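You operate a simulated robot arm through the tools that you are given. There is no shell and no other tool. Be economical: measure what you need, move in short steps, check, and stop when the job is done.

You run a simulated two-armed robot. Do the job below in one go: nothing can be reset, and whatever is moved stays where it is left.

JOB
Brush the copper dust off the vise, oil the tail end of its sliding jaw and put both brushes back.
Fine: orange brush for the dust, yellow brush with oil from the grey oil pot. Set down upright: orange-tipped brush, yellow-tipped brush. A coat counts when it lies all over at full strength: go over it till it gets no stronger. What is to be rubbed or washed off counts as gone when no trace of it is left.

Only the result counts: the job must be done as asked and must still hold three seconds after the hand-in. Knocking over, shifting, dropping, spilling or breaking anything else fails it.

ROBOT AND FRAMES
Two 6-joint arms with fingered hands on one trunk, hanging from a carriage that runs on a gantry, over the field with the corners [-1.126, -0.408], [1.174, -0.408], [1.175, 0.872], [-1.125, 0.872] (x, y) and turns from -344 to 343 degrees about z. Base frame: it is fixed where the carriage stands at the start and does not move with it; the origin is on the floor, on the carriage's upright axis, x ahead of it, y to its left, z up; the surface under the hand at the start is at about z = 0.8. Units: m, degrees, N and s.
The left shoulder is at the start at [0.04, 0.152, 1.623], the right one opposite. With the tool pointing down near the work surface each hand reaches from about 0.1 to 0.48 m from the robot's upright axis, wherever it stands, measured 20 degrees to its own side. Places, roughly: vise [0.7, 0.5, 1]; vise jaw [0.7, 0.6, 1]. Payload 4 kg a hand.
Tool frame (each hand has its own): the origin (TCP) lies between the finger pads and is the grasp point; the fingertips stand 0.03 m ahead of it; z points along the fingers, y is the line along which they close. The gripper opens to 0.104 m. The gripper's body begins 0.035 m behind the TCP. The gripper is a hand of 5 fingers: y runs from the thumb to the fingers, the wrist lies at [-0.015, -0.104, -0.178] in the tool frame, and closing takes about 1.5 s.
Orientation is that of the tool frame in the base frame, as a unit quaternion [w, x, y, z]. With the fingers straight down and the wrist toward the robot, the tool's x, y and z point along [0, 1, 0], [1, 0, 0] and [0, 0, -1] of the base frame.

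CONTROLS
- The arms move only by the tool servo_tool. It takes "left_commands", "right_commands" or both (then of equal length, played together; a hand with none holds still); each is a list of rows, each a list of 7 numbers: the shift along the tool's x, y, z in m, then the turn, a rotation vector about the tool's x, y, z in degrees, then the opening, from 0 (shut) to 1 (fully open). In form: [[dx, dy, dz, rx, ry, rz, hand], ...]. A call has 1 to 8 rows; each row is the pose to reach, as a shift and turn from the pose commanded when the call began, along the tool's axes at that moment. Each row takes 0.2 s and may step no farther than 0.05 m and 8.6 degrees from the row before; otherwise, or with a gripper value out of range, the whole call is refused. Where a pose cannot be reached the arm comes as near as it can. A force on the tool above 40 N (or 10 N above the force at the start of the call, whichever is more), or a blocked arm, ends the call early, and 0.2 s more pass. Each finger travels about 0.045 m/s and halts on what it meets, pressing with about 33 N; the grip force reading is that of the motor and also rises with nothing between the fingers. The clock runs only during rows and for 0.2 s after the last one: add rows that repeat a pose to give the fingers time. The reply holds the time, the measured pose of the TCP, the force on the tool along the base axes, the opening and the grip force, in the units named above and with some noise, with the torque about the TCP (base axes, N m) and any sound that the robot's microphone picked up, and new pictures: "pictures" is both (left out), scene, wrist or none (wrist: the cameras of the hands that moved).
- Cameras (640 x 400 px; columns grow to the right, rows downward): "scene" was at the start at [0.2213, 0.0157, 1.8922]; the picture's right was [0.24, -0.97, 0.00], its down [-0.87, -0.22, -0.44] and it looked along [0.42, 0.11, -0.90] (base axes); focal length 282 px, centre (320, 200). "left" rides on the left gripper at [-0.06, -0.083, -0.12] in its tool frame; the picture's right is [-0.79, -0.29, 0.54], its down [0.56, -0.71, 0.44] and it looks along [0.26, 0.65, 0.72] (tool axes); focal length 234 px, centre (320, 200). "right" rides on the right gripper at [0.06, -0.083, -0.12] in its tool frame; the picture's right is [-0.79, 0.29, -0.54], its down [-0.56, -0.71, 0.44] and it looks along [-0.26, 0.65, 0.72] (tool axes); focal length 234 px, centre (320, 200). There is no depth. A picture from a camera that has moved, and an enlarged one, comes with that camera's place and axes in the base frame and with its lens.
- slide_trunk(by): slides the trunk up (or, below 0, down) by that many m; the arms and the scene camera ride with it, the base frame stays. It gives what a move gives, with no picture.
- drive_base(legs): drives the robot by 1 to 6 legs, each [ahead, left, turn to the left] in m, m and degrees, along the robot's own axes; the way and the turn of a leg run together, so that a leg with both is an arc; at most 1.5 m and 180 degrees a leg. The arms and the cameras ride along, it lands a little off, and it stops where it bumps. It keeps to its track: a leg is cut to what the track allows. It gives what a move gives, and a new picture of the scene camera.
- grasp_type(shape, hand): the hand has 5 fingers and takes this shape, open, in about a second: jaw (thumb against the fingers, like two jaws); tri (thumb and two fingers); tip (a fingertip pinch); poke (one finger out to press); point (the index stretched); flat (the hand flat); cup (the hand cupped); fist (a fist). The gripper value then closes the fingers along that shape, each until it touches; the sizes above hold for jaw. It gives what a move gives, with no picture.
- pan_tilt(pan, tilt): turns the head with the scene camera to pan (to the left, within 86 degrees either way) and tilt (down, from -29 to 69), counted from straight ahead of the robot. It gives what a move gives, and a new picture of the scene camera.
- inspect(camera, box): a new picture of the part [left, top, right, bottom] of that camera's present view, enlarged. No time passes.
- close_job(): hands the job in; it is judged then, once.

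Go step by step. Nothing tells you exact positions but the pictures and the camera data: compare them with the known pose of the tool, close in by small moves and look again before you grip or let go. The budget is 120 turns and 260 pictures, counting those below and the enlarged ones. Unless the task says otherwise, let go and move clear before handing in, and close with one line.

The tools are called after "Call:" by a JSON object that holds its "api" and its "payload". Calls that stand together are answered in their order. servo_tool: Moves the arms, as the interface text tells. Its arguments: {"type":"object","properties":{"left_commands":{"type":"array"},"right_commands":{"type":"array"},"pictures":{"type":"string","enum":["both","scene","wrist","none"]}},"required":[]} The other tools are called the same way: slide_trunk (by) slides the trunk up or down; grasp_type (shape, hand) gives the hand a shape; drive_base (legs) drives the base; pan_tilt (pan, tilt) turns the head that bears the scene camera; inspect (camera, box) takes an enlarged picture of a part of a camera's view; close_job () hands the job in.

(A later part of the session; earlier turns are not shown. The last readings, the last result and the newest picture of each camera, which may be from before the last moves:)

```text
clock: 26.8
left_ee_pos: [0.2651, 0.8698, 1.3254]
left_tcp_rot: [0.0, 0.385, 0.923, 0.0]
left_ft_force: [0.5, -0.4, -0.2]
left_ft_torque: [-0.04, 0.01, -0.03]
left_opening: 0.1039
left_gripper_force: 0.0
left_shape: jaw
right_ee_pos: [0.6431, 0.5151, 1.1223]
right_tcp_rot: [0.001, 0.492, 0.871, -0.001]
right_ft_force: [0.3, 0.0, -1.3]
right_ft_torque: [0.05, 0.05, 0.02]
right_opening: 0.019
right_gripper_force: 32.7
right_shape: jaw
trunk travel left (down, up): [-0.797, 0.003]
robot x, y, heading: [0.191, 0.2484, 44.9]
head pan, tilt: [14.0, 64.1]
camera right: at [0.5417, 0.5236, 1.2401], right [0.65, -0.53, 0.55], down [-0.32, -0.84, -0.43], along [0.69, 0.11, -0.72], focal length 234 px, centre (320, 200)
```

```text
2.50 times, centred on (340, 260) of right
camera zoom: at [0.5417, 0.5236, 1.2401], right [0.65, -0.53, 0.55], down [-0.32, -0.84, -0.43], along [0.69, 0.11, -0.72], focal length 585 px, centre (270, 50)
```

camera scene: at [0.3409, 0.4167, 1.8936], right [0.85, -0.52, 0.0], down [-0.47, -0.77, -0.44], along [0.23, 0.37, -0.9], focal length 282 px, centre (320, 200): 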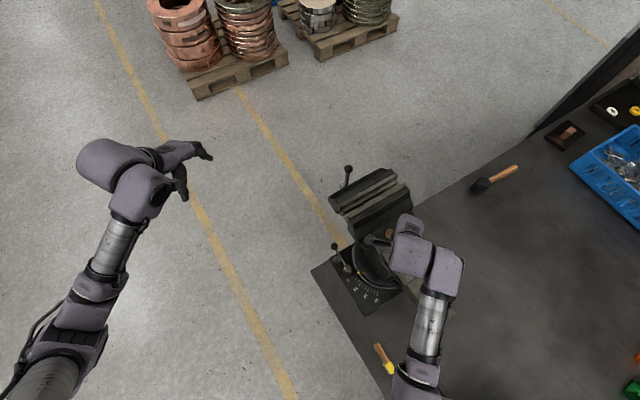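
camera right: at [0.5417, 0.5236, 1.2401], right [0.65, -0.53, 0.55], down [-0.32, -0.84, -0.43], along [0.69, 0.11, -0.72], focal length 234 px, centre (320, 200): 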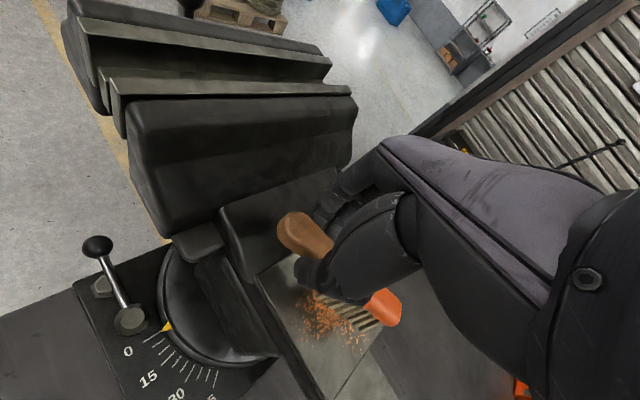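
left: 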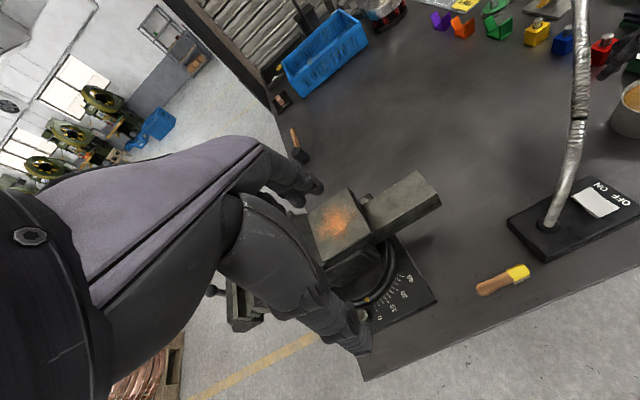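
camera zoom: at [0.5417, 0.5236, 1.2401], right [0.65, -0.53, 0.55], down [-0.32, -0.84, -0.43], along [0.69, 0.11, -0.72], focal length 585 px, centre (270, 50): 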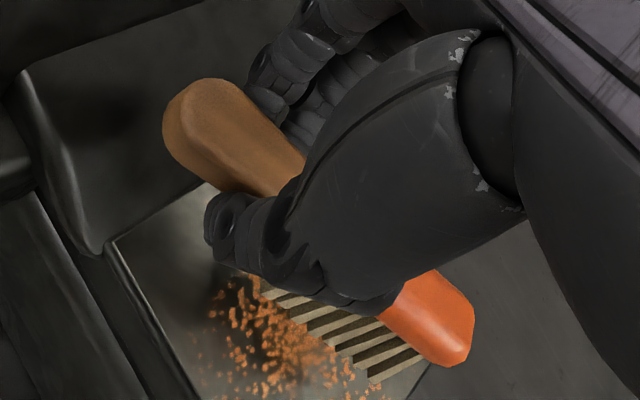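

Still no contact force; continuing down in small steps.

Call:
{"api": "servo_tool", "payload": {"right_commands": [[0, 0, 0.003, 0, 0, 0, 0], [0, 0, 0.006, 0, 0, 0, 0], [0, 0, 0.006, 0, 0, 0, 0]], "pictures": "none"}}

Call:
{"api": "inspect", "payload": {"camera": "right", "box": [240, 180, 440, 340]}}

```text
clock: 27.6
left_ee_pos: [0.2642, 0.8687, 1.3249]
left_tcp_rot: [0.0, 0.385, 0.923, 0.0]
left_ft_force: [-0.5, 0.6, -0.2]
left_ft_torque: [-0.05, -0.02, -0.04]
left_opening: 0.1036
left_gripper_force: 0.1
left_shape: jaw
right_ee_pos: [0.6423, 0.513, 1.1166]
right_tcp_rot: [0.002, 0.492, 0.871, -0.002]
right_ft_force: [0.0, -0.4, -2.1]
right_ft_torque: [0.09, 0.0, 0.0]
right_opening: 0.0191
right_gripper_force: 32.8
right_shape: jaw
trunk travel left (down, up): [-0.797, 0.003]
robot x, y, heading: [0.1961, 0.2515, 44.7]
head pan, tilt: [14.0, 64.1]
```

```text
2.50 times, centred on (340, 260) of right
camera zoom: at [0.5415, 0.5234, 1.2343], right [0.65, -0.53, 0.55], down [-0.32, -0.84, -0.43], along [0.69, 0.11, -0.72], focal length 585 px, centre (270, 50)
```

zoom: 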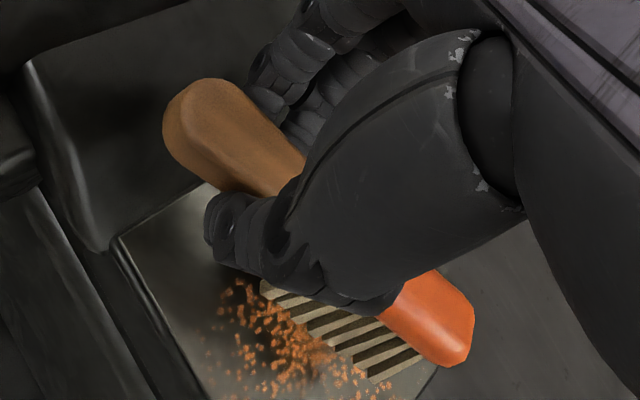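

Shadow gap is closing; a few more millimetres.

Call:
{"api": "servo_tool", "payload": {"right_commands": [[0, 0, 0.002, 0, 0, 0, 0], [0, 0, 0.004, 0, 0, 0, 0], [0, 0, 0.004, 0, 0, 0, 0]], "pictures": "none"}}

Call:
{"api": "inspect", "payload": {"camera": "right", "box": [240, 180, 440, 340]}}

```text
clock: 28.4
left_ee_pos: [0.2637, 0.8695, 1.3241]
left_tcp_rot: [-0.001, 0.385, 0.923, -0.001]
left_ft_force: [0.4, 0.7, -0.4]
left_ft_torque: [0.0, 0.04, 0.01]
left_opening: 0.1037
left_gripper_force: 0.0
left_shape: jaw
right_ee_pos: [0.6439, 0.515, 1.1125]
right_tcp_rot: [0.001, 0.493, 0.87, -0.001]
right_ft_force: [0.0, 0.6, -2.1]
right_ft_torque: [0.07, 0.03, 0.02]
right_opening: 0.0189
right_gripper_force: 33.1
right_shape: jaw
trunk travel left (down, up): [-0.797, 0.003]
robot x, y, heading: [0.1927, 0.2532, 45.0]
head pan, tilt: [14.0, 64.1]
```

```text
2.50 times, centred on (340, 260) of right
camera zoom: at [0.5418, 0.5234, 1.2307], right [0.65, -0.53, 0.55], down [-0.32, -0.84, -0.43], along [0.69, 0.11, -0.72], focal length 585 px, centre (270, 50)
```

zoom: 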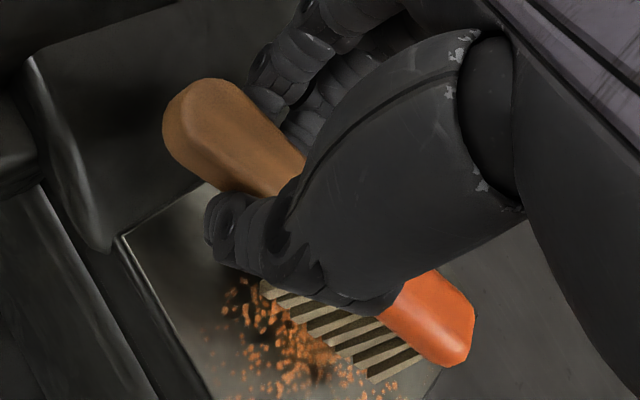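

I lower 4 mm more and make a test stroke towards -x and back.

Call:
{"api": "servo_tool", "payload": {"right_commands": [[0, 0, 0.002, 0, 0, 0, 0], [0, 0, 0.004, 0, 0, 0, 0], [0.008, -0.014, 0.004, 0, 0, 0, 0], [0.018, -0.03, 0.004, 0, 0, 0, 0], [0.028, -0.046, 0.004, 0, 0, 0, 0], [0.018, -0.03, 0.004, 0, 0, 0, 0], [0.008, -0.014, 0.004, 0, 0, 0, 0], [0.0, 0.0, 0.004, 0, 0, 0, 0]], "pictures": "none"}}

Call:
{"api": "inspect", "payload": {"camera": "right", "box": [240, 180, 440, 340]}}

```text
clock: 30.2
left_ee_pos: [0.2642, 0.869, 1.3253]
left_tcp_rot: [-0.001, 0.385, 0.923, 0.0]
left_ft_force: [-0.4, -1.3, 0.7]
left_ft_torque: [0.0, 0.01, 0.02]
left_opening: 0.1039
left_gripper_force: 0.1
left_shape: jaw
right_ee_pos: [0.6449, 0.5137, 1.1072]
right_tcp_rot: [0.001, 0.492, 0.87, -0.002]
right_ft_force: [-0.4, 0.2, -0.9]
right_ft_torque: [0.09, 0.03, 0.01]
right_opening: 0.0189
right_gripper_force: 33.2
right_shape: jaw
trunk travel left (down, up): [-0.797, 0.003]
robot x, y, heading: [0.197, 0.2514, 44.6]
head pan, tilt: [14.0, 64.1]
```

```text
2.50 times, centred on (340, 260) of right
camera zoom: at [0.5422, 0.5234, 1.2266], right [0.65, -0.53, 0.54], down [-0.32, -0.84, -0.43], along [0.69, 0.11, -0.72], focal length 585 px, centre (270, 50)
```

zoom: 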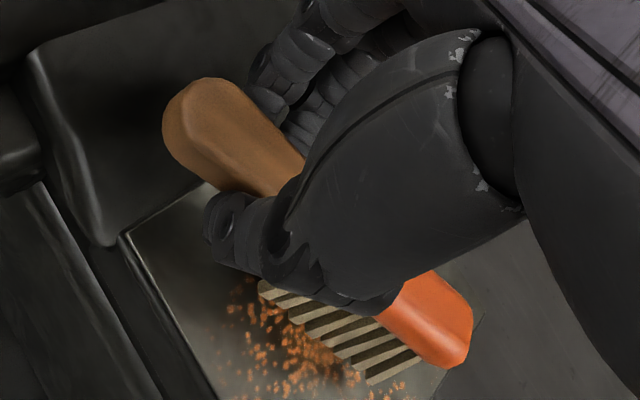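

No effect yet, so still above; going lower with a small feel for force.

Call:
{"api": "servo_tool", "payload": {"right_commands": [[0, 0, 0.002, 0, 0, 0, 0], [0, 0, 0.004, 0, 0, 0, 0], [0, 0, 0.006, 0, 0, 0, 0], [0, 0, 0.006, 0, 0, 0, 0]], "pictures": "none"}}

Call:
{"api": "inspect", "payload": {"camera": "right", "box": [240, 180, 440, 340]}}

```text
clock: 31.2
left_ee_pos: [0.2641, 0.8693, 1.3254]
left_tcp_rot: [0.0, 0.385, 0.923, 0.0]
left_ft_force: [0.3, -0.4, 0.0]
left_ft_torque: [0.0, 0.02, 0.03]
left_opening: 0.1039
left_gripper_force: 0.1
left_shape: jaw
right_ee_pos: [0.6436, 0.5151, 1.1026]
right_tcp_rot: [0.002, 0.492, 0.87, -0.002]
right_ft_force: [1.0, -0.6, -0.8]
right_ft_torque: [0.06, 0.03, -0.02]
right_opening: 0.0188
right_gripper_force: 33.3
right_shape: jaw
trunk travel left (down, up): [-0.797, 0.003]
robot x, y, heading: [0.1929, 0.2502, 44.8]
head pan, tilt: [14.0, 64.1]
```

```text
2.50 times, centred on (340, 260) of right
camera zoom: at [0.542, 0.5236, 1.221], right [0.65, -0.53, 0.55], down [-0.32, -0.84, -0.43], along [0.69, 0.11, -0.72], focal length 585 px, centre (270, 50)
```

zoom: 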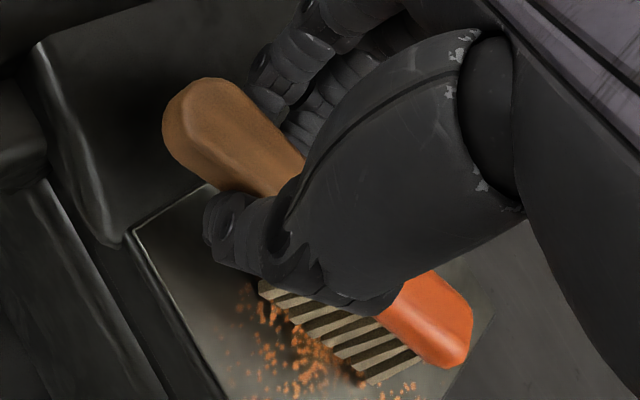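

Continuing down.

Call:
{"api": "servo_tool", "payload": {"right_commands": [[0, 0, 0.003, 0, 0, 0, 0], [0, 0, 0.006, 0, 0, 0, 0], [0, 0, 0.008, 0, 0, 0, 0], [0, 0, 0.008, 0, 0, 0, 0]], "pictures": "none"}}

Call:
{"api": "inspect", "payload": {"camera": "right", "box": [240, 180, 440, 340]}}

```text
clock: 32.2
left_ee_pos: [0.264, 0.87, 1.3254]
left_tcp_rot: [0.001, 0.384, 0.923, 0.0]
left_ft_force: [-0.2, -0.2, 0.3]
left_ft_torque: [0.04, 0.01, 0.0]
left_opening: 0.1039
left_gripper_force: 0.0
left_shape: jaw
right_ee_pos: [0.6427, 0.5146, 1.0945]
right_tcp_rot: [0.002, 0.493, 0.87, -0.001]
right_ft_force: [0.4, 1.4, 1.3]
right_ft_torque: [-0.03, -0.02, 0.03]
right_opening: 0.0187
right_gripper_force: 33.2
right_shape: jaw
trunk travel left (down, up): [-0.797, 0.003]
robot x, y, heading: [0.1904, 0.2517, 44.7]
head pan, tilt: [14.0, 64.1]
```

```text
2.50 times, centred on (340, 260) of right
camera zoom: at [0.5418, 0.5233, 1.2128], right [0.65, -0.53, 0.54], down [-0.32, -0.84, -0.43], along [0.69, 0.11, -0.72], focal length 585 px, centre (270, 50)
```

zoom: 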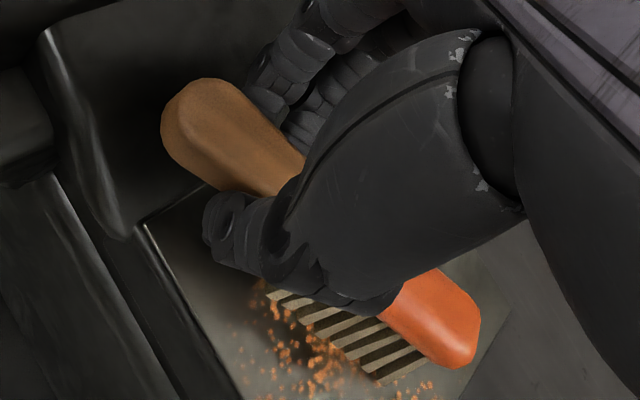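

Contact began at TCP z≈1.0945. Now strokes along x across the dust with light pressure.

Call:
{"api": "servo_tool", "payload": {"right_commands": [[0.0154, -0.0257, 0.0015, 0, 0, 0, 0], [0.0308, -0.0515, 0.0015, 0, 0, 0, 0], [0.0154, -0.0257, 0.0015, 0, 0, 0, 0], [0, 0, 0.0015, 0, 0, 0, 0], [-0.0154, 0.0257, 0.0015, 0, 0, 0, 0], [-0.0257, 0.0429, 0.0015, 0, 0, 0, 0], [-0.0154, 0.0257, 0.0015, 0, 0, 0, 0], [0, 0, 0.0015, 0, 0, 0, 0]], "pictures": "wrist"}}

Call:
{"api": "inspect", "payload": {"camera": "right", "box": [240, 180, 440, 340]}}

```text
clock: 34.0
left_ee_pos: [0.265, 0.8702, 1.3257]
left_tcp_rot: [0.0, 0.385, 0.923, 0.0]
left_ft_force: [1.0, 0.8, 0.2]
left_ft_torque: [-0.02, 0.01, -0.02]
left_opening: 0.1039
left_gripper_force: 0.1
left_shape: jaw
right_ee_pos: [0.645, 0.5149, 1.0929]
right_tcp_rot: [0.002, 0.492, 0.871, -0.002]
right_ft_force: [-0.8, 1.1, 2.3]
right_ft_torque: [-0.06, 0.0, -0.01]
right_opening: 0.0192
right_gripper_force: 33.8
right_shape: jaw
right hand out of reach, approached as far as the arm can: row 5, 6, 7
trunk travel left (down, up): [-0.797, 0.003]
robot x, y, heading: [0.1947, 0.2516, 44.7]
head pan, tilt: [14.0, 64.1]
camera right: at [0.5426, 0.5246, 1.2114], right [0.65, -0.53, 0.55], down [-0.32, -0.84, -0.43], along [0.69, 0.11, -0.72], focal length 234 px, centre (320, 200)
```

right: 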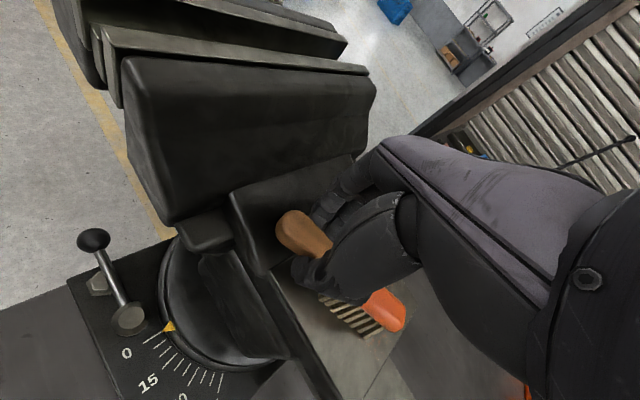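

```text
2.50 times, centred on (340, 260) of right
camera zoom: at [0.5426, 0.5246, 1.2114], right [0.65, -0.53, 0.55], down [-0.32, -0.84, -0.43], along [0.69, 0.11, -0.72], focal length 585 px, centre (270, 50)
```

zoom: 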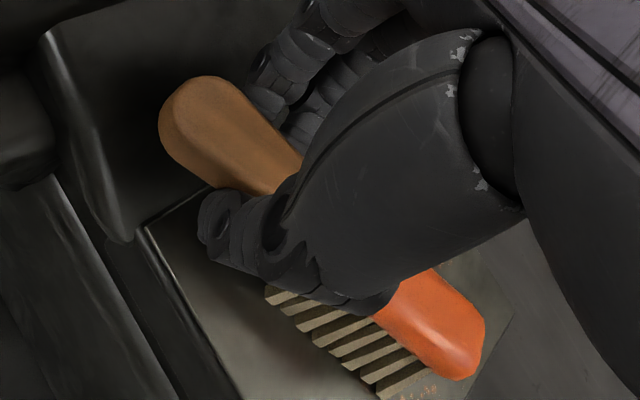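

The dust goes off well; a trace remains toward lower y. I stroke a second lane at y −0.03.

Call:
{"api": "servo_tool", "payload": {"right_commands": [[-0.0129, -0.0077, 0.0, 0, 0, 0, 0], [-0.0257, -0.0154, 0.0, 0, 0, 0, 0], [-0.0103, -0.0411, 0.0, 0, 0, 0, 0], [0.0026, -0.0626, 0.0, 0, 0, 0, 0], [-0.0103, -0.0411, 0.0, 0, 0, 0, 0], [-0.0257, -0.0154, 0.0, 0, 0, 0, 0], [-0.0386, 0.006, 0.0, 0, 0, 0, 0], [-0.0257, -0.0154, 0.0, 0, 0, 0, 0]], "pictures": "none"}}

Call:
{"api": "servo_tool", "payload": {"right_commands": [[0, 0, -0.03, 0, 0, 0, 0], [0, 0, -0.06, 0, 0, 0, 0]], "pictures": "wrist"}}

Call:
{"api": "inspect", "payload": {"camera": "right", "box": [240, 180, 440, 340]}}

```text
clock: 35.8
left_ee_pos: [0.2632, 0.8697, 1.3254]
left_tcp_rot: [-0.001, 0.385, 0.923, 0.0]
left_ft_force: [0.8, 0.0, 0.5]
left_ft_torque: [-0.01, 0.03, 0.01]
left_opening: 0.1039
left_gripper_force: 0.1
left_shape: jaw
right_ee_pos: [0.6349, 0.4944, 1.0919]
right_tcp_rot: [0.006, 0.495, 0.869, -0.002]
right_ft_force: [-1.1, 0.4, 2.7]
right_ft_torque: [-0.04, 0.03, 0.0]
right_opening: 0.0196
right_gripper_force: 32.4
right_shape: jaw
right hand out of reach, approached as far as the arm can: row 1, 2, 6, 7, 8
trunk travel left (down, up): [-0.797, 0.003]
robot x, y, heading: [0.1922, 0.2495, 44.8]
head pan, tilt: [14.0, 64.1]
```

```text
clock: 36.4
left_ee_pos: [0.2629, 0.8687, 1.3246]
left_tcp_rot: [0.0, 0.385, 0.923, 0.001]
left_ft_force: [-0.4, 0.6, 0.6]
left_ft_torque: [0.01, -0.02, -0.02]
left_opening: 0.1038
left_gripper_force: 0.0
left_shape: jaw
right_ee_pos: [0.6332, 0.495, 1.1527]
right_tcp_rot: [0.005, 0.495, 0.869, -0.001]
right_ft_force: [0.5, -0.1, -0.5]
right_ft_torque: [0.04, 0.04, 0.01]
right_opening: 0.0191
right_gripper_force: 33.1
right_shape: jaw
right hand out of reach, approached as far as the arm can: row 1, 2
trunk travel left (down, up): [-0.797, 0.003]
robot x, y, heading: [0.195, 0.2509, 44.9]
head pan, tilt: [14.0, 64.1]
camera right: at [0.5298, 0.5057, 1.2699], right [0.65, -0.53, 0.55], down [-0.32, -0.84, -0.43], along [0.69, 0.1, -0.71], focal length 234 px, centre (320, 200)
```

right: 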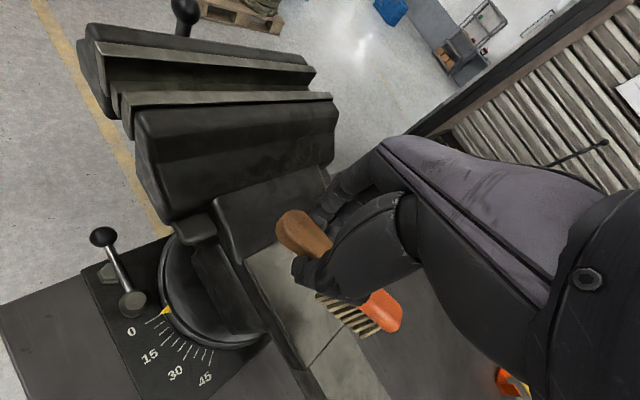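

```text
2.50 times, centred on (340, 260) of right
camera zoom: at [0.5298, 0.5057, 1.2699], right [0.65, -0.53, 0.55], down [-0.32, -0.84, -0.43], along [0.69, 0.1, -0.71], focal length 585 px, centre (270, 50)
```

zoom: 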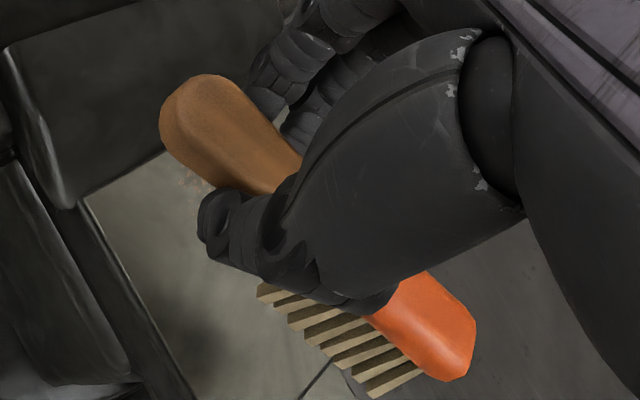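

I back off straight along −x to see the whole anvil.

Call:
{"api": "drive_base", "payload": {"legs": [[-0.16, 0.16, 0]]}}

Call:
{"api": "inspect", "payload": {"camera": "scene", "box": [380, 130, 520, 270]}}

Call:
{"api": "inspect", "payload": {"camera": "right", "box": [240, 60, 480, 260]}}

```text
clock: 38.2
left_ee_pos: [0.0369, 0.8689, 1.3248]
left_tcp_rot: [0.0, 0.385, 0.923, 0.0]
left_ft_force: [-0.4, 0.4, 1.2]
left_ft_torque: [-0.02, 0.03, -0.03]
left_opening: 0.1038
left_gripper_force: 0.0
left_shape: jaw
right_ee_pos: [0.4046, 0.496, 1.1535]
right_tcp_rot: [0.005, 0.494, 0.87, -0.002]
right_ft_force: [0.6, -0.5, -1.4]
right_ft_torque: [0.07, 0.03, -0.03]
right_opening: 0.0191
right_gripper_force: 33.7
right_shape: jaw
trunk travel left (down, up): [-0.797, 0.003]
robot x, y, heading: [-0.0366, 0.253, 44.6]
head pan, tilt: [14.0, 64.1]
camera scene: at [0.1135, 0.4167, 1.8936], right [0.86, -0.52, 0.0], down [-0.47, -0.77, -0.44], along [0.23, 0.37, -0.9], focal length 282 px, centre (320, 200)
```

scene: 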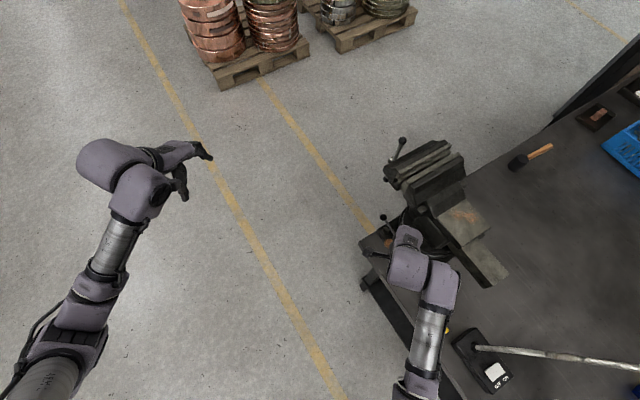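

```text
2.86 times, centred on (450, 200) of scene
camera zoom: at [0.1135, 0.4167, 1.8936], right [0.86, -0.52, 0.0], down [-0.47, -0.77, -0.44], along [0.23, 0.37, -0.9], focal length 804 px, centre (-51, 200)
```

zoom: 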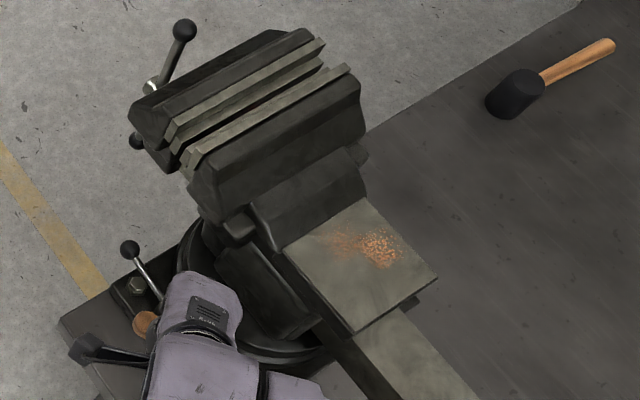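

```text
2.00 times, centred on (360, 160) of right
camera zoom: at [0.3022, 0.5062, 1.2698], right [0.65, -0.52, 0.55], down [-0.32, -0.84, -0.43], along [0.69, 0.11, -0.71], focal length 468 px, centre (240, 280)
```

zoom: 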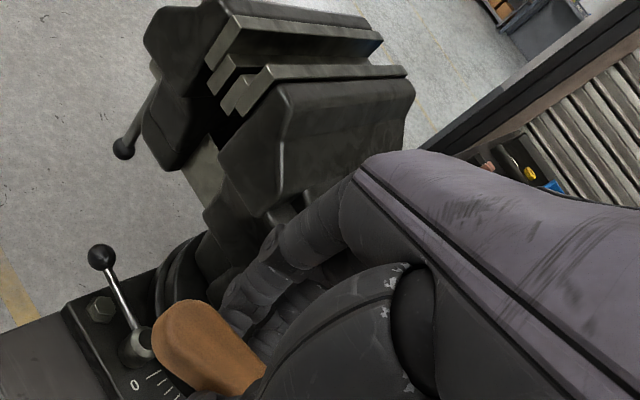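

Dust remains around x 0.68–0.745, y 0.44–0.505. I'll re-approach with the robot turned 20° more (brush yaw ≈50°), which reaches nearer the ramp while keeping the hand off it.

Call:
{"api": "drive_base", "payload": {"legs": [[0, 0, 20.4], [-0.119, -0.055, 0], [0.169, -0.362, 0]]}}

Call:
{"api": "inspect", "payload": {"camera": "right", "box": [200, 150, 440, 350]}}

```text
clock: 42.7
left_ee_pos: [0.2214, 0.7231, 1.3255]
left_tcp_rot: [-0.001, 0.211, 0.977, -0.001]
left_ft_force: [0.5, 1.2, 0.3]
left_ft_torque: [0.0, 0.04, -0.02]
left_opening: 0.1039
left_gripper_force: 0.2
left_shape: jaw
right_ee_pos: [0.7, 0.5075, 1.1527]
right_tcp_rot: [0.006, 0.328, 0.945, 0.0]
right_ft_force: [0.3, 0.7, -0.9]
right_ft_torque: [0.03, 0.02, -0.01]
right_opening: 0.0191
right_gripper_force: 33.1
right_shape: jaw
trunk travel left (down, up): [-0.797, 0.003]
robot x, y, heading: [0.3749, 0.1223, 65.9]
head pan, tilt: [14.0, 64.1]
camera scene: at [0.4559, 0.3283, 1.8936], right [0.98, -0.18, 0.0], down [-0.16, -0.88, -0.44], along [0.08, 0.43, -0.9], focal length 282 px, centre (320, 200)
```

scene: 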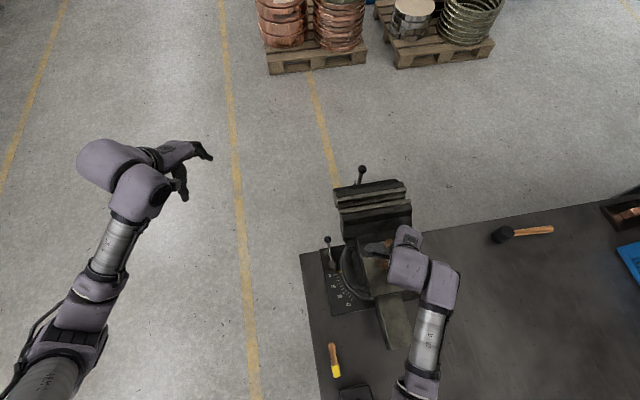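

```text
2.00 times, centred on (320, 250) of right
camera zoom: at [0.6, 0.4792, 1.2698], right [0.79, -0.26, 0.55], down [0.0, -0.9, -0.43], along [0.61, 0.34, -0.71], focal length 468 px, centre (320, 100)
```

zoom: 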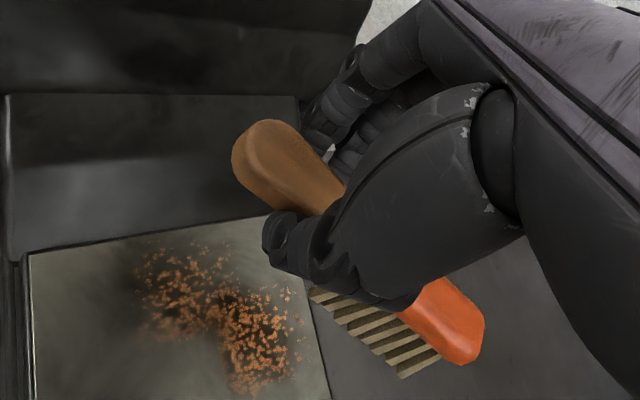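

The rest of the dust is clearly visible left of the brush. I lower onto it and stroke lane A (bristle centre y≈0.483).

Call:
{"api": "servo_tool", "payload": {"right_commands": [[0.022, -0.008, 0.02, 0, 0, 0, 0], [0.0446, -0.0161, 0.045, 0, 0, 0, 0], [0.0446, -0.0161, 0.055, 0, 0, 0, 0], [0.0446, -0.0161, 0.06, 0, 0, 0, 0], [0.0132, 0.0087, 0.061, 0, 0, 0, 0], [0.0446, -0.0161, 0.061, 0, 0, 0, 0], [0.076, -0.0409, 0.061, 0, 0, 0, 0], [0.0446, -0.0161, 0.061, 0, 0, 0, 0]], "pictures": "none"}}

Call:
{"api": "inspect", "payload": {"camera": "right", "box": [200, 150, 440, 350]}}

```text
clock: 44.5
left_ee_pos: [0.2222, 0.7241, 1.3243]
left_tcp_rot: [0.0, 0.209, 0.978, -0.001]
left_ft_force: [-0.1, 0.9, -0.6]
left_ft_torque: [-0.03, -0.05, 0.0]
left_opening: 0.1036
left_gripper_force: 0.0
left_shape: jaw
right_ee_pos: [0.6606, 0.5137, 1.0844]
right_tcp_rot: [0.012, 0.328, 0.945, -0.007]
right_ft_force: [1.4, -2.4, 5.4]
right_ft_torque: [-0.2, -0.19, -0.09]
right_opening: 0.0205
right_gripper_force: 33.0
right_shape: jaw
trunk travel left (down, up): [-0.797, 0.003]
robot x, y, heading: [0.3781, 0.1237, 65.9]
head pan, tilt: [14.0, 64.1]
```

```text
2.00 times, centred on (320, 250) of right
camera zoom: at [0.5609, 0.4877, 1.2008], right [0.79, -0.25, 0.56], down [0.01, -0.91, -0.42], along [0.62, 0.33, -0.71], focal length 468 px, centre (320, 100)
```

zoom: 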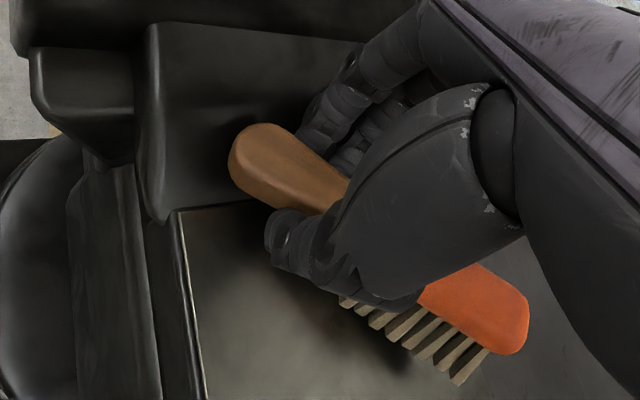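

Mostly cleared but pressed a bit deep; I ease up 6 mm and stroke lane B.

Call:
{"api": "servo_tool", "payload": {"right_commands": [[0, 0, -0.006, 0, 0, 0, 0], [-0.0155, -0.0196, -0.006, 0, 0, 0, 0], [-0.0469, 0.0052, -0.006, 0, 0, 0, 0], [-0.0155, -0.0196, -0.005, 0, 0, 0, 0], [0.0159, -0.0444, -0.005, 0, 0, 0, 0], [-0.0155, -0.0196, -0.005, 0, 0, 0, 0], [-0.0155, -0.0196, -0.03, 0, 0, 0, 0], [-0.0155, -0.0196, -0.06, 0, 0, 0, 0]], "pictures": "none"}}

Call:
{"api": "inspect", "payload": {"camera": "right", "box": [200, 150, 440, 350]}}

```text
clock: 46.5
left_ee_pos: [0.2221, 0.7243, 1.3257]
left_tcp_rot: [-0.001, 0.21, 0.978, 0.001]
left_ft_force: [0.0, 0.2, -0.4]
left_ft_torque: [0.01, -0.01, -0.01]
left_opening: 0.1038
left_gripper_force: 0.0
left_shape: jaw
right_ee_pos: [0.6755, 0.4812, 1.1395]
right_tcp_rot: [0.036, 0.325, 0.945, -0.01]
right_ft_force: [-0.3, 0.6, -1.3]
right_ft_torque: [0.03, 0.05, 0.01]
right_opening: 0.0193
right_gripper_force: 32.9
right_shape: jaw
trunk travel left (down, up): [-0.797, 0.003]
robot x, y, heading: [0.3759, 0.1235, 65.8]
head pan, tilt: [14.0, 64.1]
stopped in row 8 (right hand): the arm was blocked; the commanded pose is now the measured one
```

```text
2.00 times, centred on (320, 250) of right
camera zoom: at [0.571, 0.4571, 1.2529], right [0.77, -0.23, 0.6], down [0.03, -0.92, -0.4], along [0.64, 0.32, -0.69], focal length 468 px, centre (320, 100)
```

zoom: 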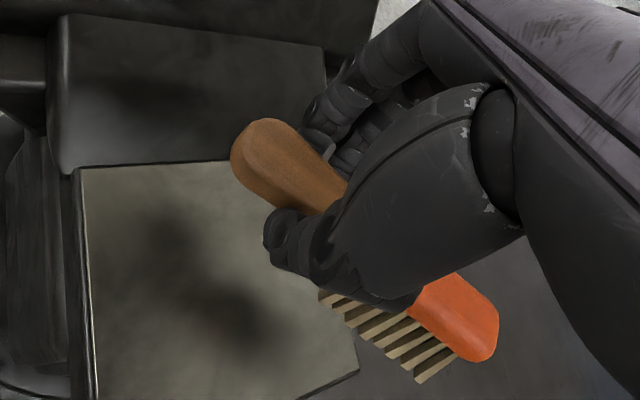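

The anvil looks clean here; the arm was "blocked" on lifting, so I look at the scene before moving on.

Call:
{"api": "pan_tilt", "payload": {"pan": -20, "tilt": 64}}

```text
clock: 47.5
left_ee_pos: [0.2225, 0.7229, 1.3259]
left_tcp_rot: [0.0, 0.21, 0.978, -0.001]
left_ft_force: [-0.2, 0.1, 0.1]
left_ft_torque: [0.0, 0.0, -0.03]
left_opening: 0.1038
left_gripper_force: 0.0
left_shape: jaw
right_ee_pos: [0.676, 0.4809, 1.1395]
right_tcp_rot: [0.034, 0.324, 0.945, -0.009]
right_ft_force: [0.2, 0.6, -2.5]
right_ft_torque: [0.01, 0.01, 0.01]
right_opening: 0.0196
right_gripper_force: 33.0
right_shape: jaw
trunk travel left (down, up): [-0.797, 0.003]
robot x, y, heading: [0.3798, 0.1236, 65.8]
head pan, tilt: [-20.0, 64.0]
camera scene: at [0.4881, 0.3118, 1.8937], right [0.72, -0.7, 0.0], down [-0.63, -0.64, -0.44], along [0.31, 0.31, -0.9], focal length 282 px, centre (320, 200)
```

scene: 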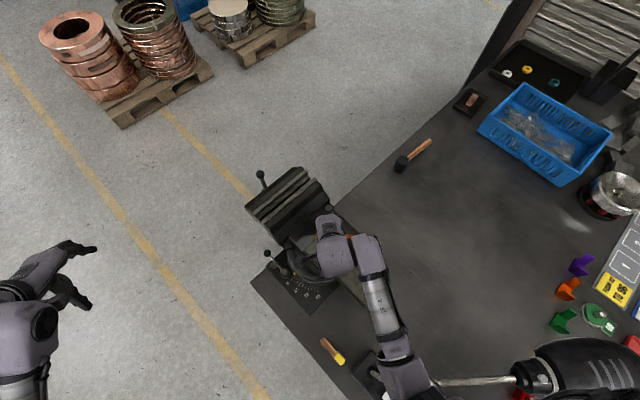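

I back off along −x to inspect the whole anvil.

Call:
{"api": "drive_base", "payload": {"legs": [[-0.107, 0.237, 0]]}}

Call:
{"api": "inspect", "payload": {"camera": "scene", "box": [350, 180, 530, 320]}}

```text
clock: 49.3
left_ee_pos: [-0.0335, 0.7241, 1.3258]
left_tcp_rot: [0.0, 0.211, 0.977, 0.0]
left_ft_force: [0.4, 0.0, -0.2]
left_ft_torque: [0.0, 0.01, -0.01]
left_opening: 0.1037
left_gripper_force: 0.0
left_shape: jaw
right_ee_pos: [0.4205, 0.4812, 1.1407]
right_tcp_rot: [0.035, 0.325, 0.945, -0.009]
right_ft_force: [0.4, 0.2, -1.1]
right_ft_torque: [0.06, 0.0, -0.03]
right_opening: 0.0198
right_gripper_force: 33.2
right_shape: jaw
trunk travel left (down, up): [-0.797, 0.003]
robot x, y, heading: [0.1193, 0.1197, 65.5]
head pan, tilt: [-20.0, 64.0]
camera scene: at [0.2322, 0.3114, 1.8937], right [0.71, -0.7, 0.0], down [-0.63, -0.64, -0.44], along [0.31, 0.31, -0.9], focal length 282 px, centre (320, 200)
```

scene: 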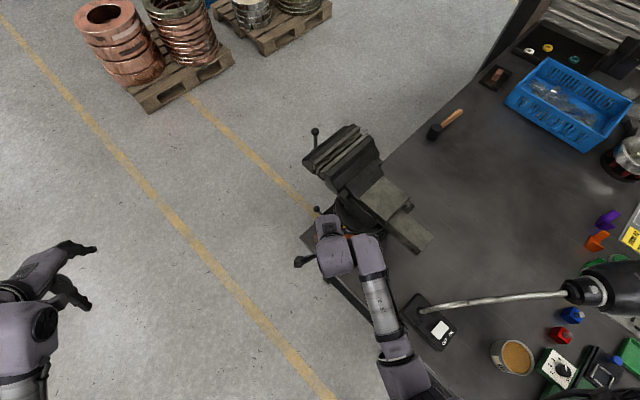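

```text
2.86 times, centred on (440, 250) of scene
camera zoom: at [0.2322, 0.3114, 1.8937], right [0.71, -0.7, 0.0], down [-0.63, -0.64, -0.44], along [0.31, 0.31, -0.9], focal length 804 px, centre (-23, 57)
```

zoom: 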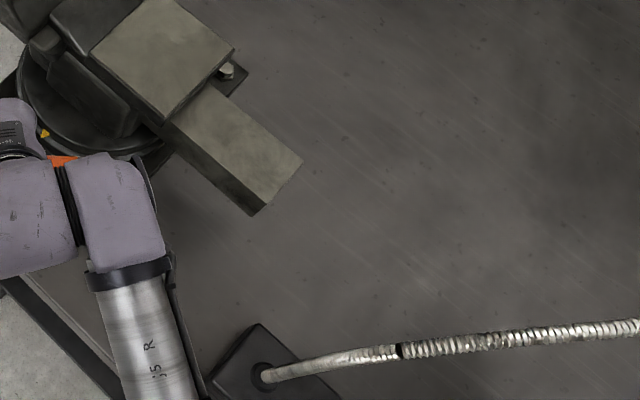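

Looks clean; I take a closer look at the anvil for traces.

Call:
{"api": "inspect", "payload": {"camera": "scene", "box": [345, 165, 425, 230]}}

Call:
{"api": "inspect", "payload": {"camera": "right", "box": [240, 150, 440, 350]}}

```text
6.15 times, centred on (385, 198) of scene
camera zoom: at [0.2322, 0.3114, 1.8937], right [0.71, -0.7, 0.0], down [-0.63, -0.64, -0.44], along [0.31, 0.31, -0.9], focal length 1732 px, centre (-80, 215)
```

zoom: 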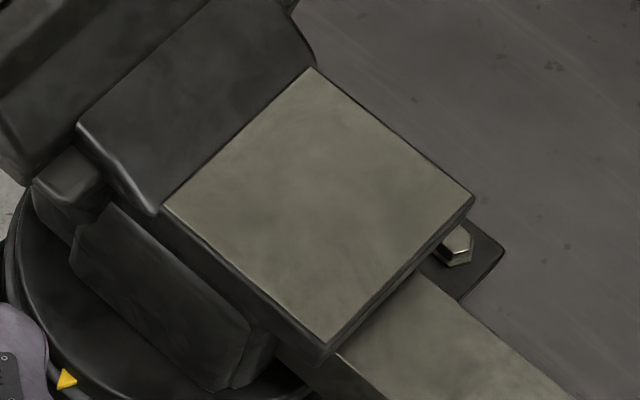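

```text
2.00 times, centred on (340, 250) of right
camera zoom: at [0.315, 0.4567, 1.2531], right [0.77, -0.24, 0.6], down [0.03, -0.92, -0.4], along [0.64, 0.32, -0.69], focal length 468 px, centre (280, 100)
```

zoom: 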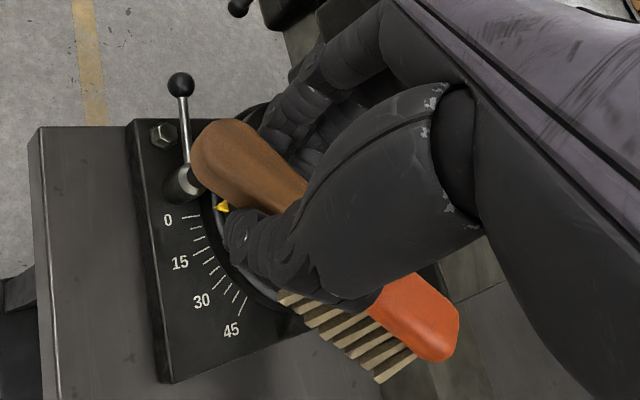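

The anvil is free of dust. Now I drive back to put the orange brush in its place.

Call:
{"api": "drive_base", "payload": {"legs": [[-0.0912, 0.2002, 0], [0, 0, -46], [-0.095, -0.2687, 0], [0.125, -0.044, 0]]}}

Call:
{"api": "pan_tilt", "payload": {"pan": 0, "tilt": 64}}

```text
clock: 55.6
left_ee_pos: [0.3602, 0.3559, 1.3253]
left_tcp_rot: [0.0, 0.583, 0.812, -0.001]
left_ft_force: [0.1, -0.6, -0.5]
left_ft_torque: [-0.01, -0.02, -0.01]
left_opening: 0.1038
left_gripper_force: 0.1
left_shape: jaw
right_ee_pos: [0.4927, -0.1412, 1.1402]
right_tcp_rot: [0.028, 0.673, 0.739, -0.023]
right_ft_force: [-0.1, -0.2, -0.9]
right_ft_torque: [0.04, -0.04, 0.01]
right_opening: 0.0193
right_gripper_force: 33.3
right_shape: jaw
trunk travel left (down, up): [-0.797, 0.003]
robot x, y, heading: [0.0249, -0.1701, 18.7]
head pan, tilt: [-20.0, 64.0]
camera scene: at [0.2403, -0.1187, 1.8937], right [-0.02, -1.0, 0.0], down [-0.9, 0.02, -0.44], along [0.44, -0.01, -0.9], focal length 282 px, centre (320, 200)
```

scene: 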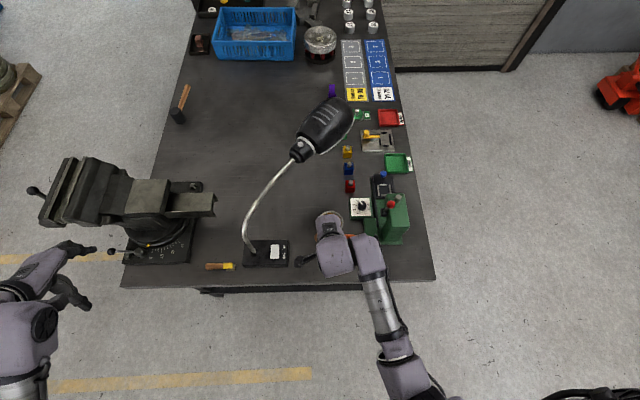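

```text
clock: 56.5
left_ee_pos: [0.3584, 0.3556, 1.3254]
left_tcp_rot: [0.001, 0.583, 0.812, 0.0]
left_ft_force: [0.1, 0.8, 0.1]
left_ft_torque: [-0.02, -0.02, -0.02]
left_opening: 0.1037
left_gripper_force: 0.0
left_shape: jaw
right_ee_pos: [0.4928, -0.1429, 1.1404]
right_tcp_rot: [0.028, 0.674, 0.738, -0.023]
right_ft_force: [1.1, 0.6, -1.2]
right_ft_torque: [0.08, 0.02, 0.0]
right_opening: 0.0196
right_gripper_force: 32.9
right_shape: jaw
trunk travel left (down, up): [-0.797, 0.003]
robot x, y, heading: [0.0259, -0.1683, 18.5]
head pan, tilt: [0.0, 64.0]
camera scene: at [0.237, -0.0975, 1.8937], right [0.32, -0.95, 0.0], down [-0.85, -0.29, -0.44], along [0.42, 0.14, -0.9], focal length 282 px, centre (320, 200)
```

scene: 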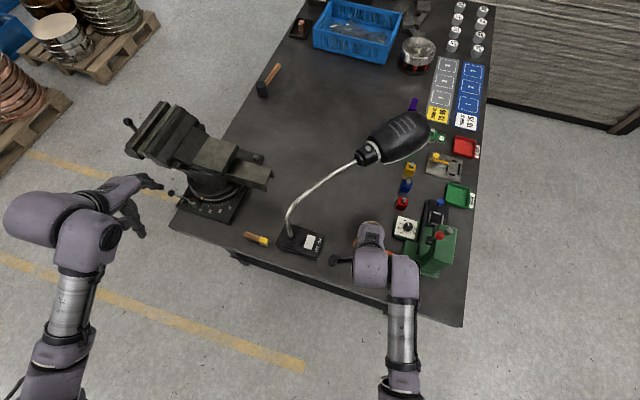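

I straighten the hand and move it over the brush's old place.

Call:
{"api": "servo_tool", "payload": {"right_commands": [[0.005, -0.003, 0.0, 0, 1.4, -0.3, 0], [0.01, -0.007, 0.0, 0.1, 2.8, -0.6, 0], [0.016, -0.0104, 0.0, 0.2, 4.1, -0.8, 0], [0.016, -0.0104, 0.0, 0.2, 4.1, -0.8, 0]], "pictures": "wrist"}}

Call:
{"api": "inspect", "payload": {"camera": "right", "box": [220, 200, 420, 370]}}

```text
clock: 57.5
left_ee_pos: [0.3602, 0.3556, 1.3247]
left_tcp_rot: [0.0, 0.583, 0.812, 0.0]
left_ft_force: [0.2, 0.5, -1.2]
left_ft_torque: [-0.01, 0.0, 0.01]
left_opening: 0.1036
left_gripper_force: 0.0
left_shape: jaw
right_ee_pos: [0.4836, -0.1302, 1.137]
right_tcp_rot: [0.006, 0.669, 0.743, -0.001]
right_ft_force: [0.3, -0.2, -0.5]
right_ft_torque: [0.05, 0.0, 0.05]
right_opening: 0.0195
right_gripper_force: 32.9
right_shape: jaw
trunk travel left (down, up): [-0.797, 0.003]
robot x, y, heading: [0.0241, -0.1699, 18.4]
head pan, tilt: [0.0, 64.0]
camera right: at [0.3935, -0.0786, 1.2545], right [0.37, -0.75, 0.55], down [-0.64, -0.63, -0.43], along [0.68, -0.2, -0.71], focal length 234 px, centre (320, 200)
```

right: 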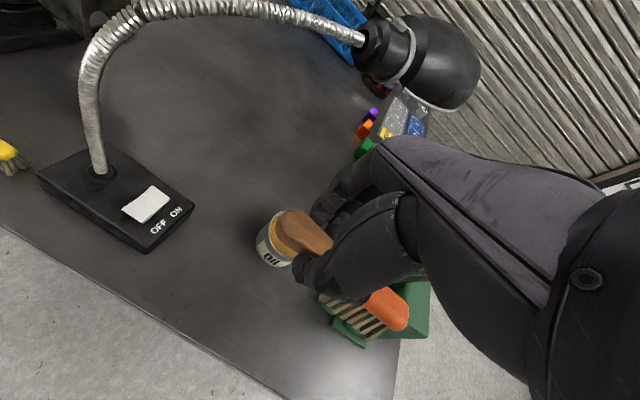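

```text
2.35 times, centred on (320, 285) of right
camera zoom: at [0.3935, -0.0786, 1.2545], right [0.37, -0.75, 0.55], down [-0.64, -0.63, -0.43], along [0.68, -0.2, -0.71], focal length 551 px, centre (320, 0)
```

zoom: 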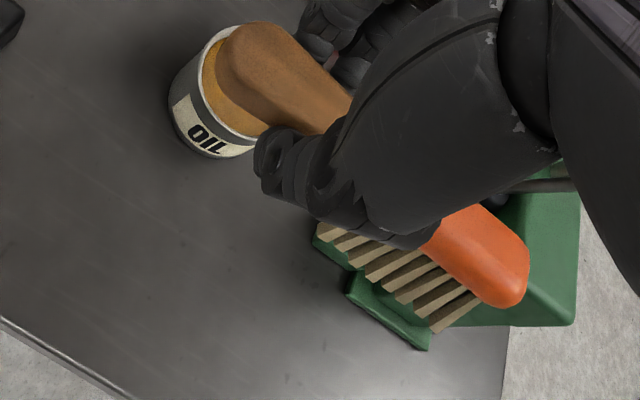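

Brush sits almost as it was gripped. I move the base 0.06 m ahead for reach down, shift the hand back accordingly and descend partway.

Call:
{"api": "drive_base", "payload": {"legs": [[0.057, -0.019, 0]]}}

Call:
{"api": "servo_tool", "payload": {"right_commands": [[0.0, -0.03, 0.03, 0.2, 0.7, 0, 0], [0.0, -0.06, 0.06, 0.2, 0.7, 0, 0], [0.0, -0.06, 0.1, 0.2, 0.7, 0, 0], [0.0, -0.06, 0.14, 0.2, 0.7, 0, 0], [0.0, -0.06, 0.18, 0.2, 0.7, 0, 0], [0.0, -0.06, 0.22, 0.2, 0.7, 0, 0], [0.0, -0.06, 0.24, 0.2, 0.7, 0, 0], [0.0, -0.06, 0.24, 0.2, 0.7, 0, 0]], "pictures": "wrist"}}

```text
clock: 58.4
left_ee_pos: [0.4196, 0.3558, 1.3247]
left_tcp_rot: [0.001, 0.582, 0.813, 0.001]
left_ft_force: [0.4, 0.6, -0.1]
left_ft_torque: [0.01, 0.01, 0.01]
left_opening: 0.104
left_gripper_force: 0.0
left_shape: jaw
right_ee_pos: [0.5406, -0.1324, 1.136]
right_tcp_rot: [0.005, 0.669, 0.743, -0.003]
right_ft_force: [-0.2, -0.7, -0.4]
right_ft_torque: [0.0, -0.02, -0.02]
right_opening: 0.0195
right_gripper_force: 33.4
right_shape: jaw
trunk travel left (down, up): [-0.797, 0.003]
robot x, y, heading: [0.0832, -0.1691, 18.5]
head pan, tilt: [0.0, 64.0]
camera scene: at [0.2967, -0.0975, 1.8937], right [0.32, -0.95, 0.0], down [-0.85, -0.29, -0.44], along [0.42, 0.14, -0.9], focal length 282 px, centre (320, 200)
```

scene: 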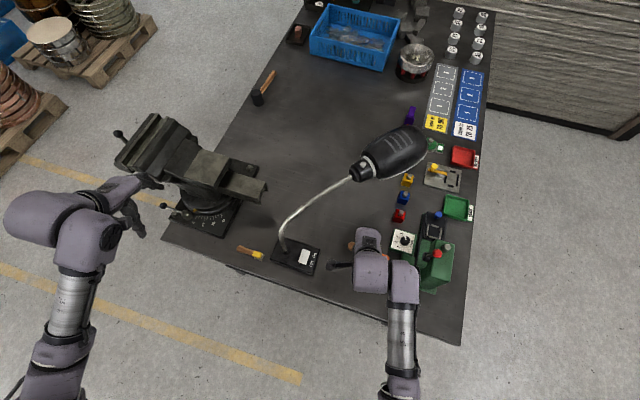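

```text
clock: 60.2
left_ee_pos: [0.4198, 0.3565, 1.3256]
left_tcp_rot: [0.0, 0.583, 0.813, 0.0]
left_ft_force: [1.0, 0.0, 0.0]
left_ft_torque: [0.0, 0.0, 0.01]
left_opening: 0.1038
left_gripper_force: 0.0
left_shape: jaw
right_ee_pos: [0.4817, -0.1428, 0.8975]
right_tcp_rot: [0.0, 0.669, 0.743, 0.0]
right_ft_force: [-0.4, 1.1, -0.9]
right_ft_torque: [0.06, 0.03, -0.02]
right_opening: 0.0195
right_gripper_force: 34.0
right_shape: jaw
trunk travel left (down, up): [-0.797, 0.003]
robot x, y, heading: [0.0857, -0.1698, 18.7]
head pan, tilt: [0.0, 64.0]
camera right: at [0.3926, -0.0911, 1.0156], right [0.37, -0.75, 0.54], down [-0.64, -0.63, -0.44], along [0.67, -0.19, -0.72], focal length 234 px, centre (320, 200)
```

right: 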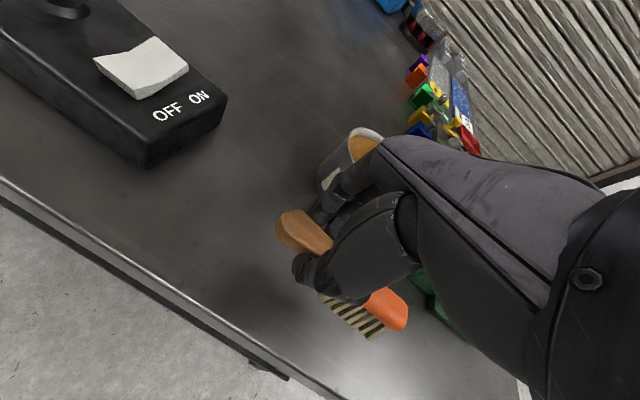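

Position good; I shift 15 mm in y and descend slowly.

Call:
{"api": "servo_tool", "payload": {"right_commands": [[0.015, 0, 0.02, 0, 0, 0, 0], [0.015, 0, 0.035, 0, 0, 0, 0], [0.015, 0, 0.041, 0, 0, 0, 0], [0.015, 0, 0.041, 0, 0, 0, 0]], "pictures": "wrist"}}

Call:
{"api": "inspect", "payload": {"camera": "right", "box": [220, 200, 420, 370]}}

```text
clock: 61.2
left_ee_pos: [0.4191, 0.3548, 1.3256]
left_tcp_rot: [0.0, 0.583, 0.813, 0.001]
left_ft_force: [0.2, -0.1, 0.3]
left_ft_torque: [-0.01, -0.02, 0.02]
left_opening: 0.1041
left_gripper_force: 0.0
left_shape: jaw
right_ee_pos: [0.4796, -0.126, 0.8545]
right_tcp_rot: [0.0, 0.669, 0.743, 0.0]
right_ft_force: [0.5, -0.7, -1.5]
right_ft_torque: [0.07, 0.0, 0.03]
right_opening: 0.0194
right_gripper_force: 32.4
right_shape: jaw
trunk travel left (down, up): [-0.797, 0.003]
robot x, y, heading: [0.0853, -0.1703, 18.7]
head pan, tilt: [0.0, 64.0]
camera right: at [0.392, -0.0753, 0.9734], right [0.37, -0.75, 0.54], down [-0.64, -0.63, -0.44], along [0.67, -0.19, -0.72], focal length 234 px, centre (320, 200)
```

right: 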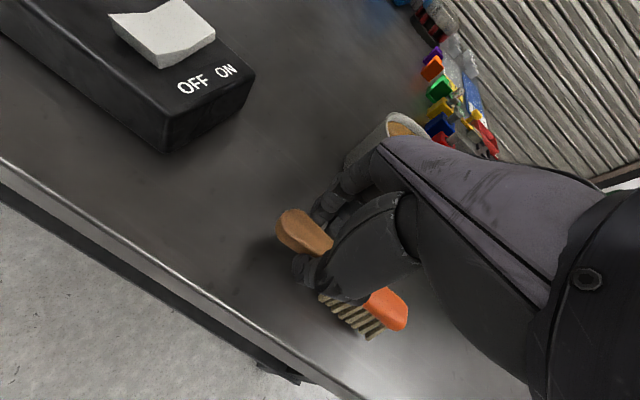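

```text
2.35 times, centred on (320, 285) of right
camera zoom: at [0.392, -0.0753, 0.9734], right [0.37, -0.75, 0.54], down [-0.64, -0.63, -0.44], along [0.67, -0.19, -0.72], focal length 551 px, centre (320, 0)
```

zoom: 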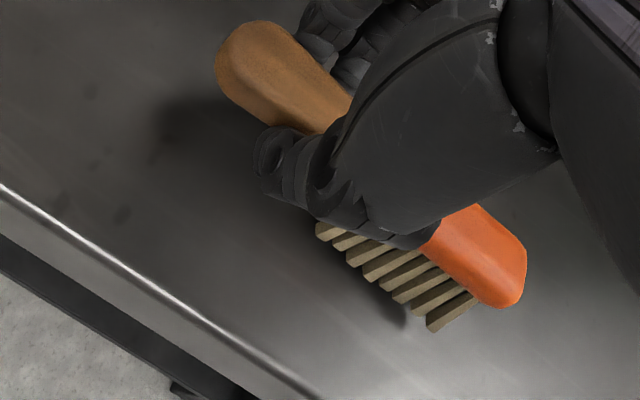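

A small gap remains under the bristles; lowering a few more millimetres.

Call:
{"api": "servo_tool", "payload": {"right_commands": [[0, 0, 0.002, 0, 0, 0, 0], [0, 0, 0.004, 0, 0, 0, 0], [0, 0, 0.004, 0, 0, 0, 0]], "pictures": "none"}}

Call:
{"api": "inspect", "payload": {"camera": "right", "box": [220, 200, 420, 370]}}

```text
clock: 62.0
left_ee_pos: [0.4195, 0.3566, 1.3257]
left_tcp_rot: [0.0, 0.583, 0.813, 0.0]
left_ft_force: [0.7, 0.4, 0.1]
left_ft_torque: [0.02, 0.0, 0.02]
left_opening: 0.1039
left_gripper_force: 0.1
left_shape: jaw
right_ee_pos: [0.481, -0.1256, 0.8507]
right_tcp_rot: [0.0, 0.669, 0.743, 0.0]
right_ft_force: [-0.3, 0.5, 1.7]
right_ft_torque: [0.0, -0.02, -0.03]
right_opening: 0.0196
right_gripper_force: 33.3
right_shape: jaw
trunk travel left (down, up): [-0.797, 0.003]
robot x, y, heading: [0.0867, -0.1714, 18.8]
head pan, tilt: [0.0, 64.0]
```

```text
2.35 times, centred on (320, 285) of right
camera zoom: at [0.3924, -0.0753, 0.9697], right [0.37, -0.75, 0.54], down [-0.64, -0.63, -0.44], along [0.67, -0.19, -0.72], focal length 551 px, centre (320, 0)
```

zoom: 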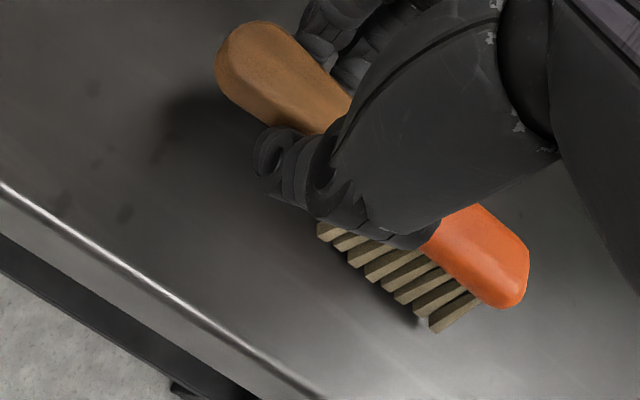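

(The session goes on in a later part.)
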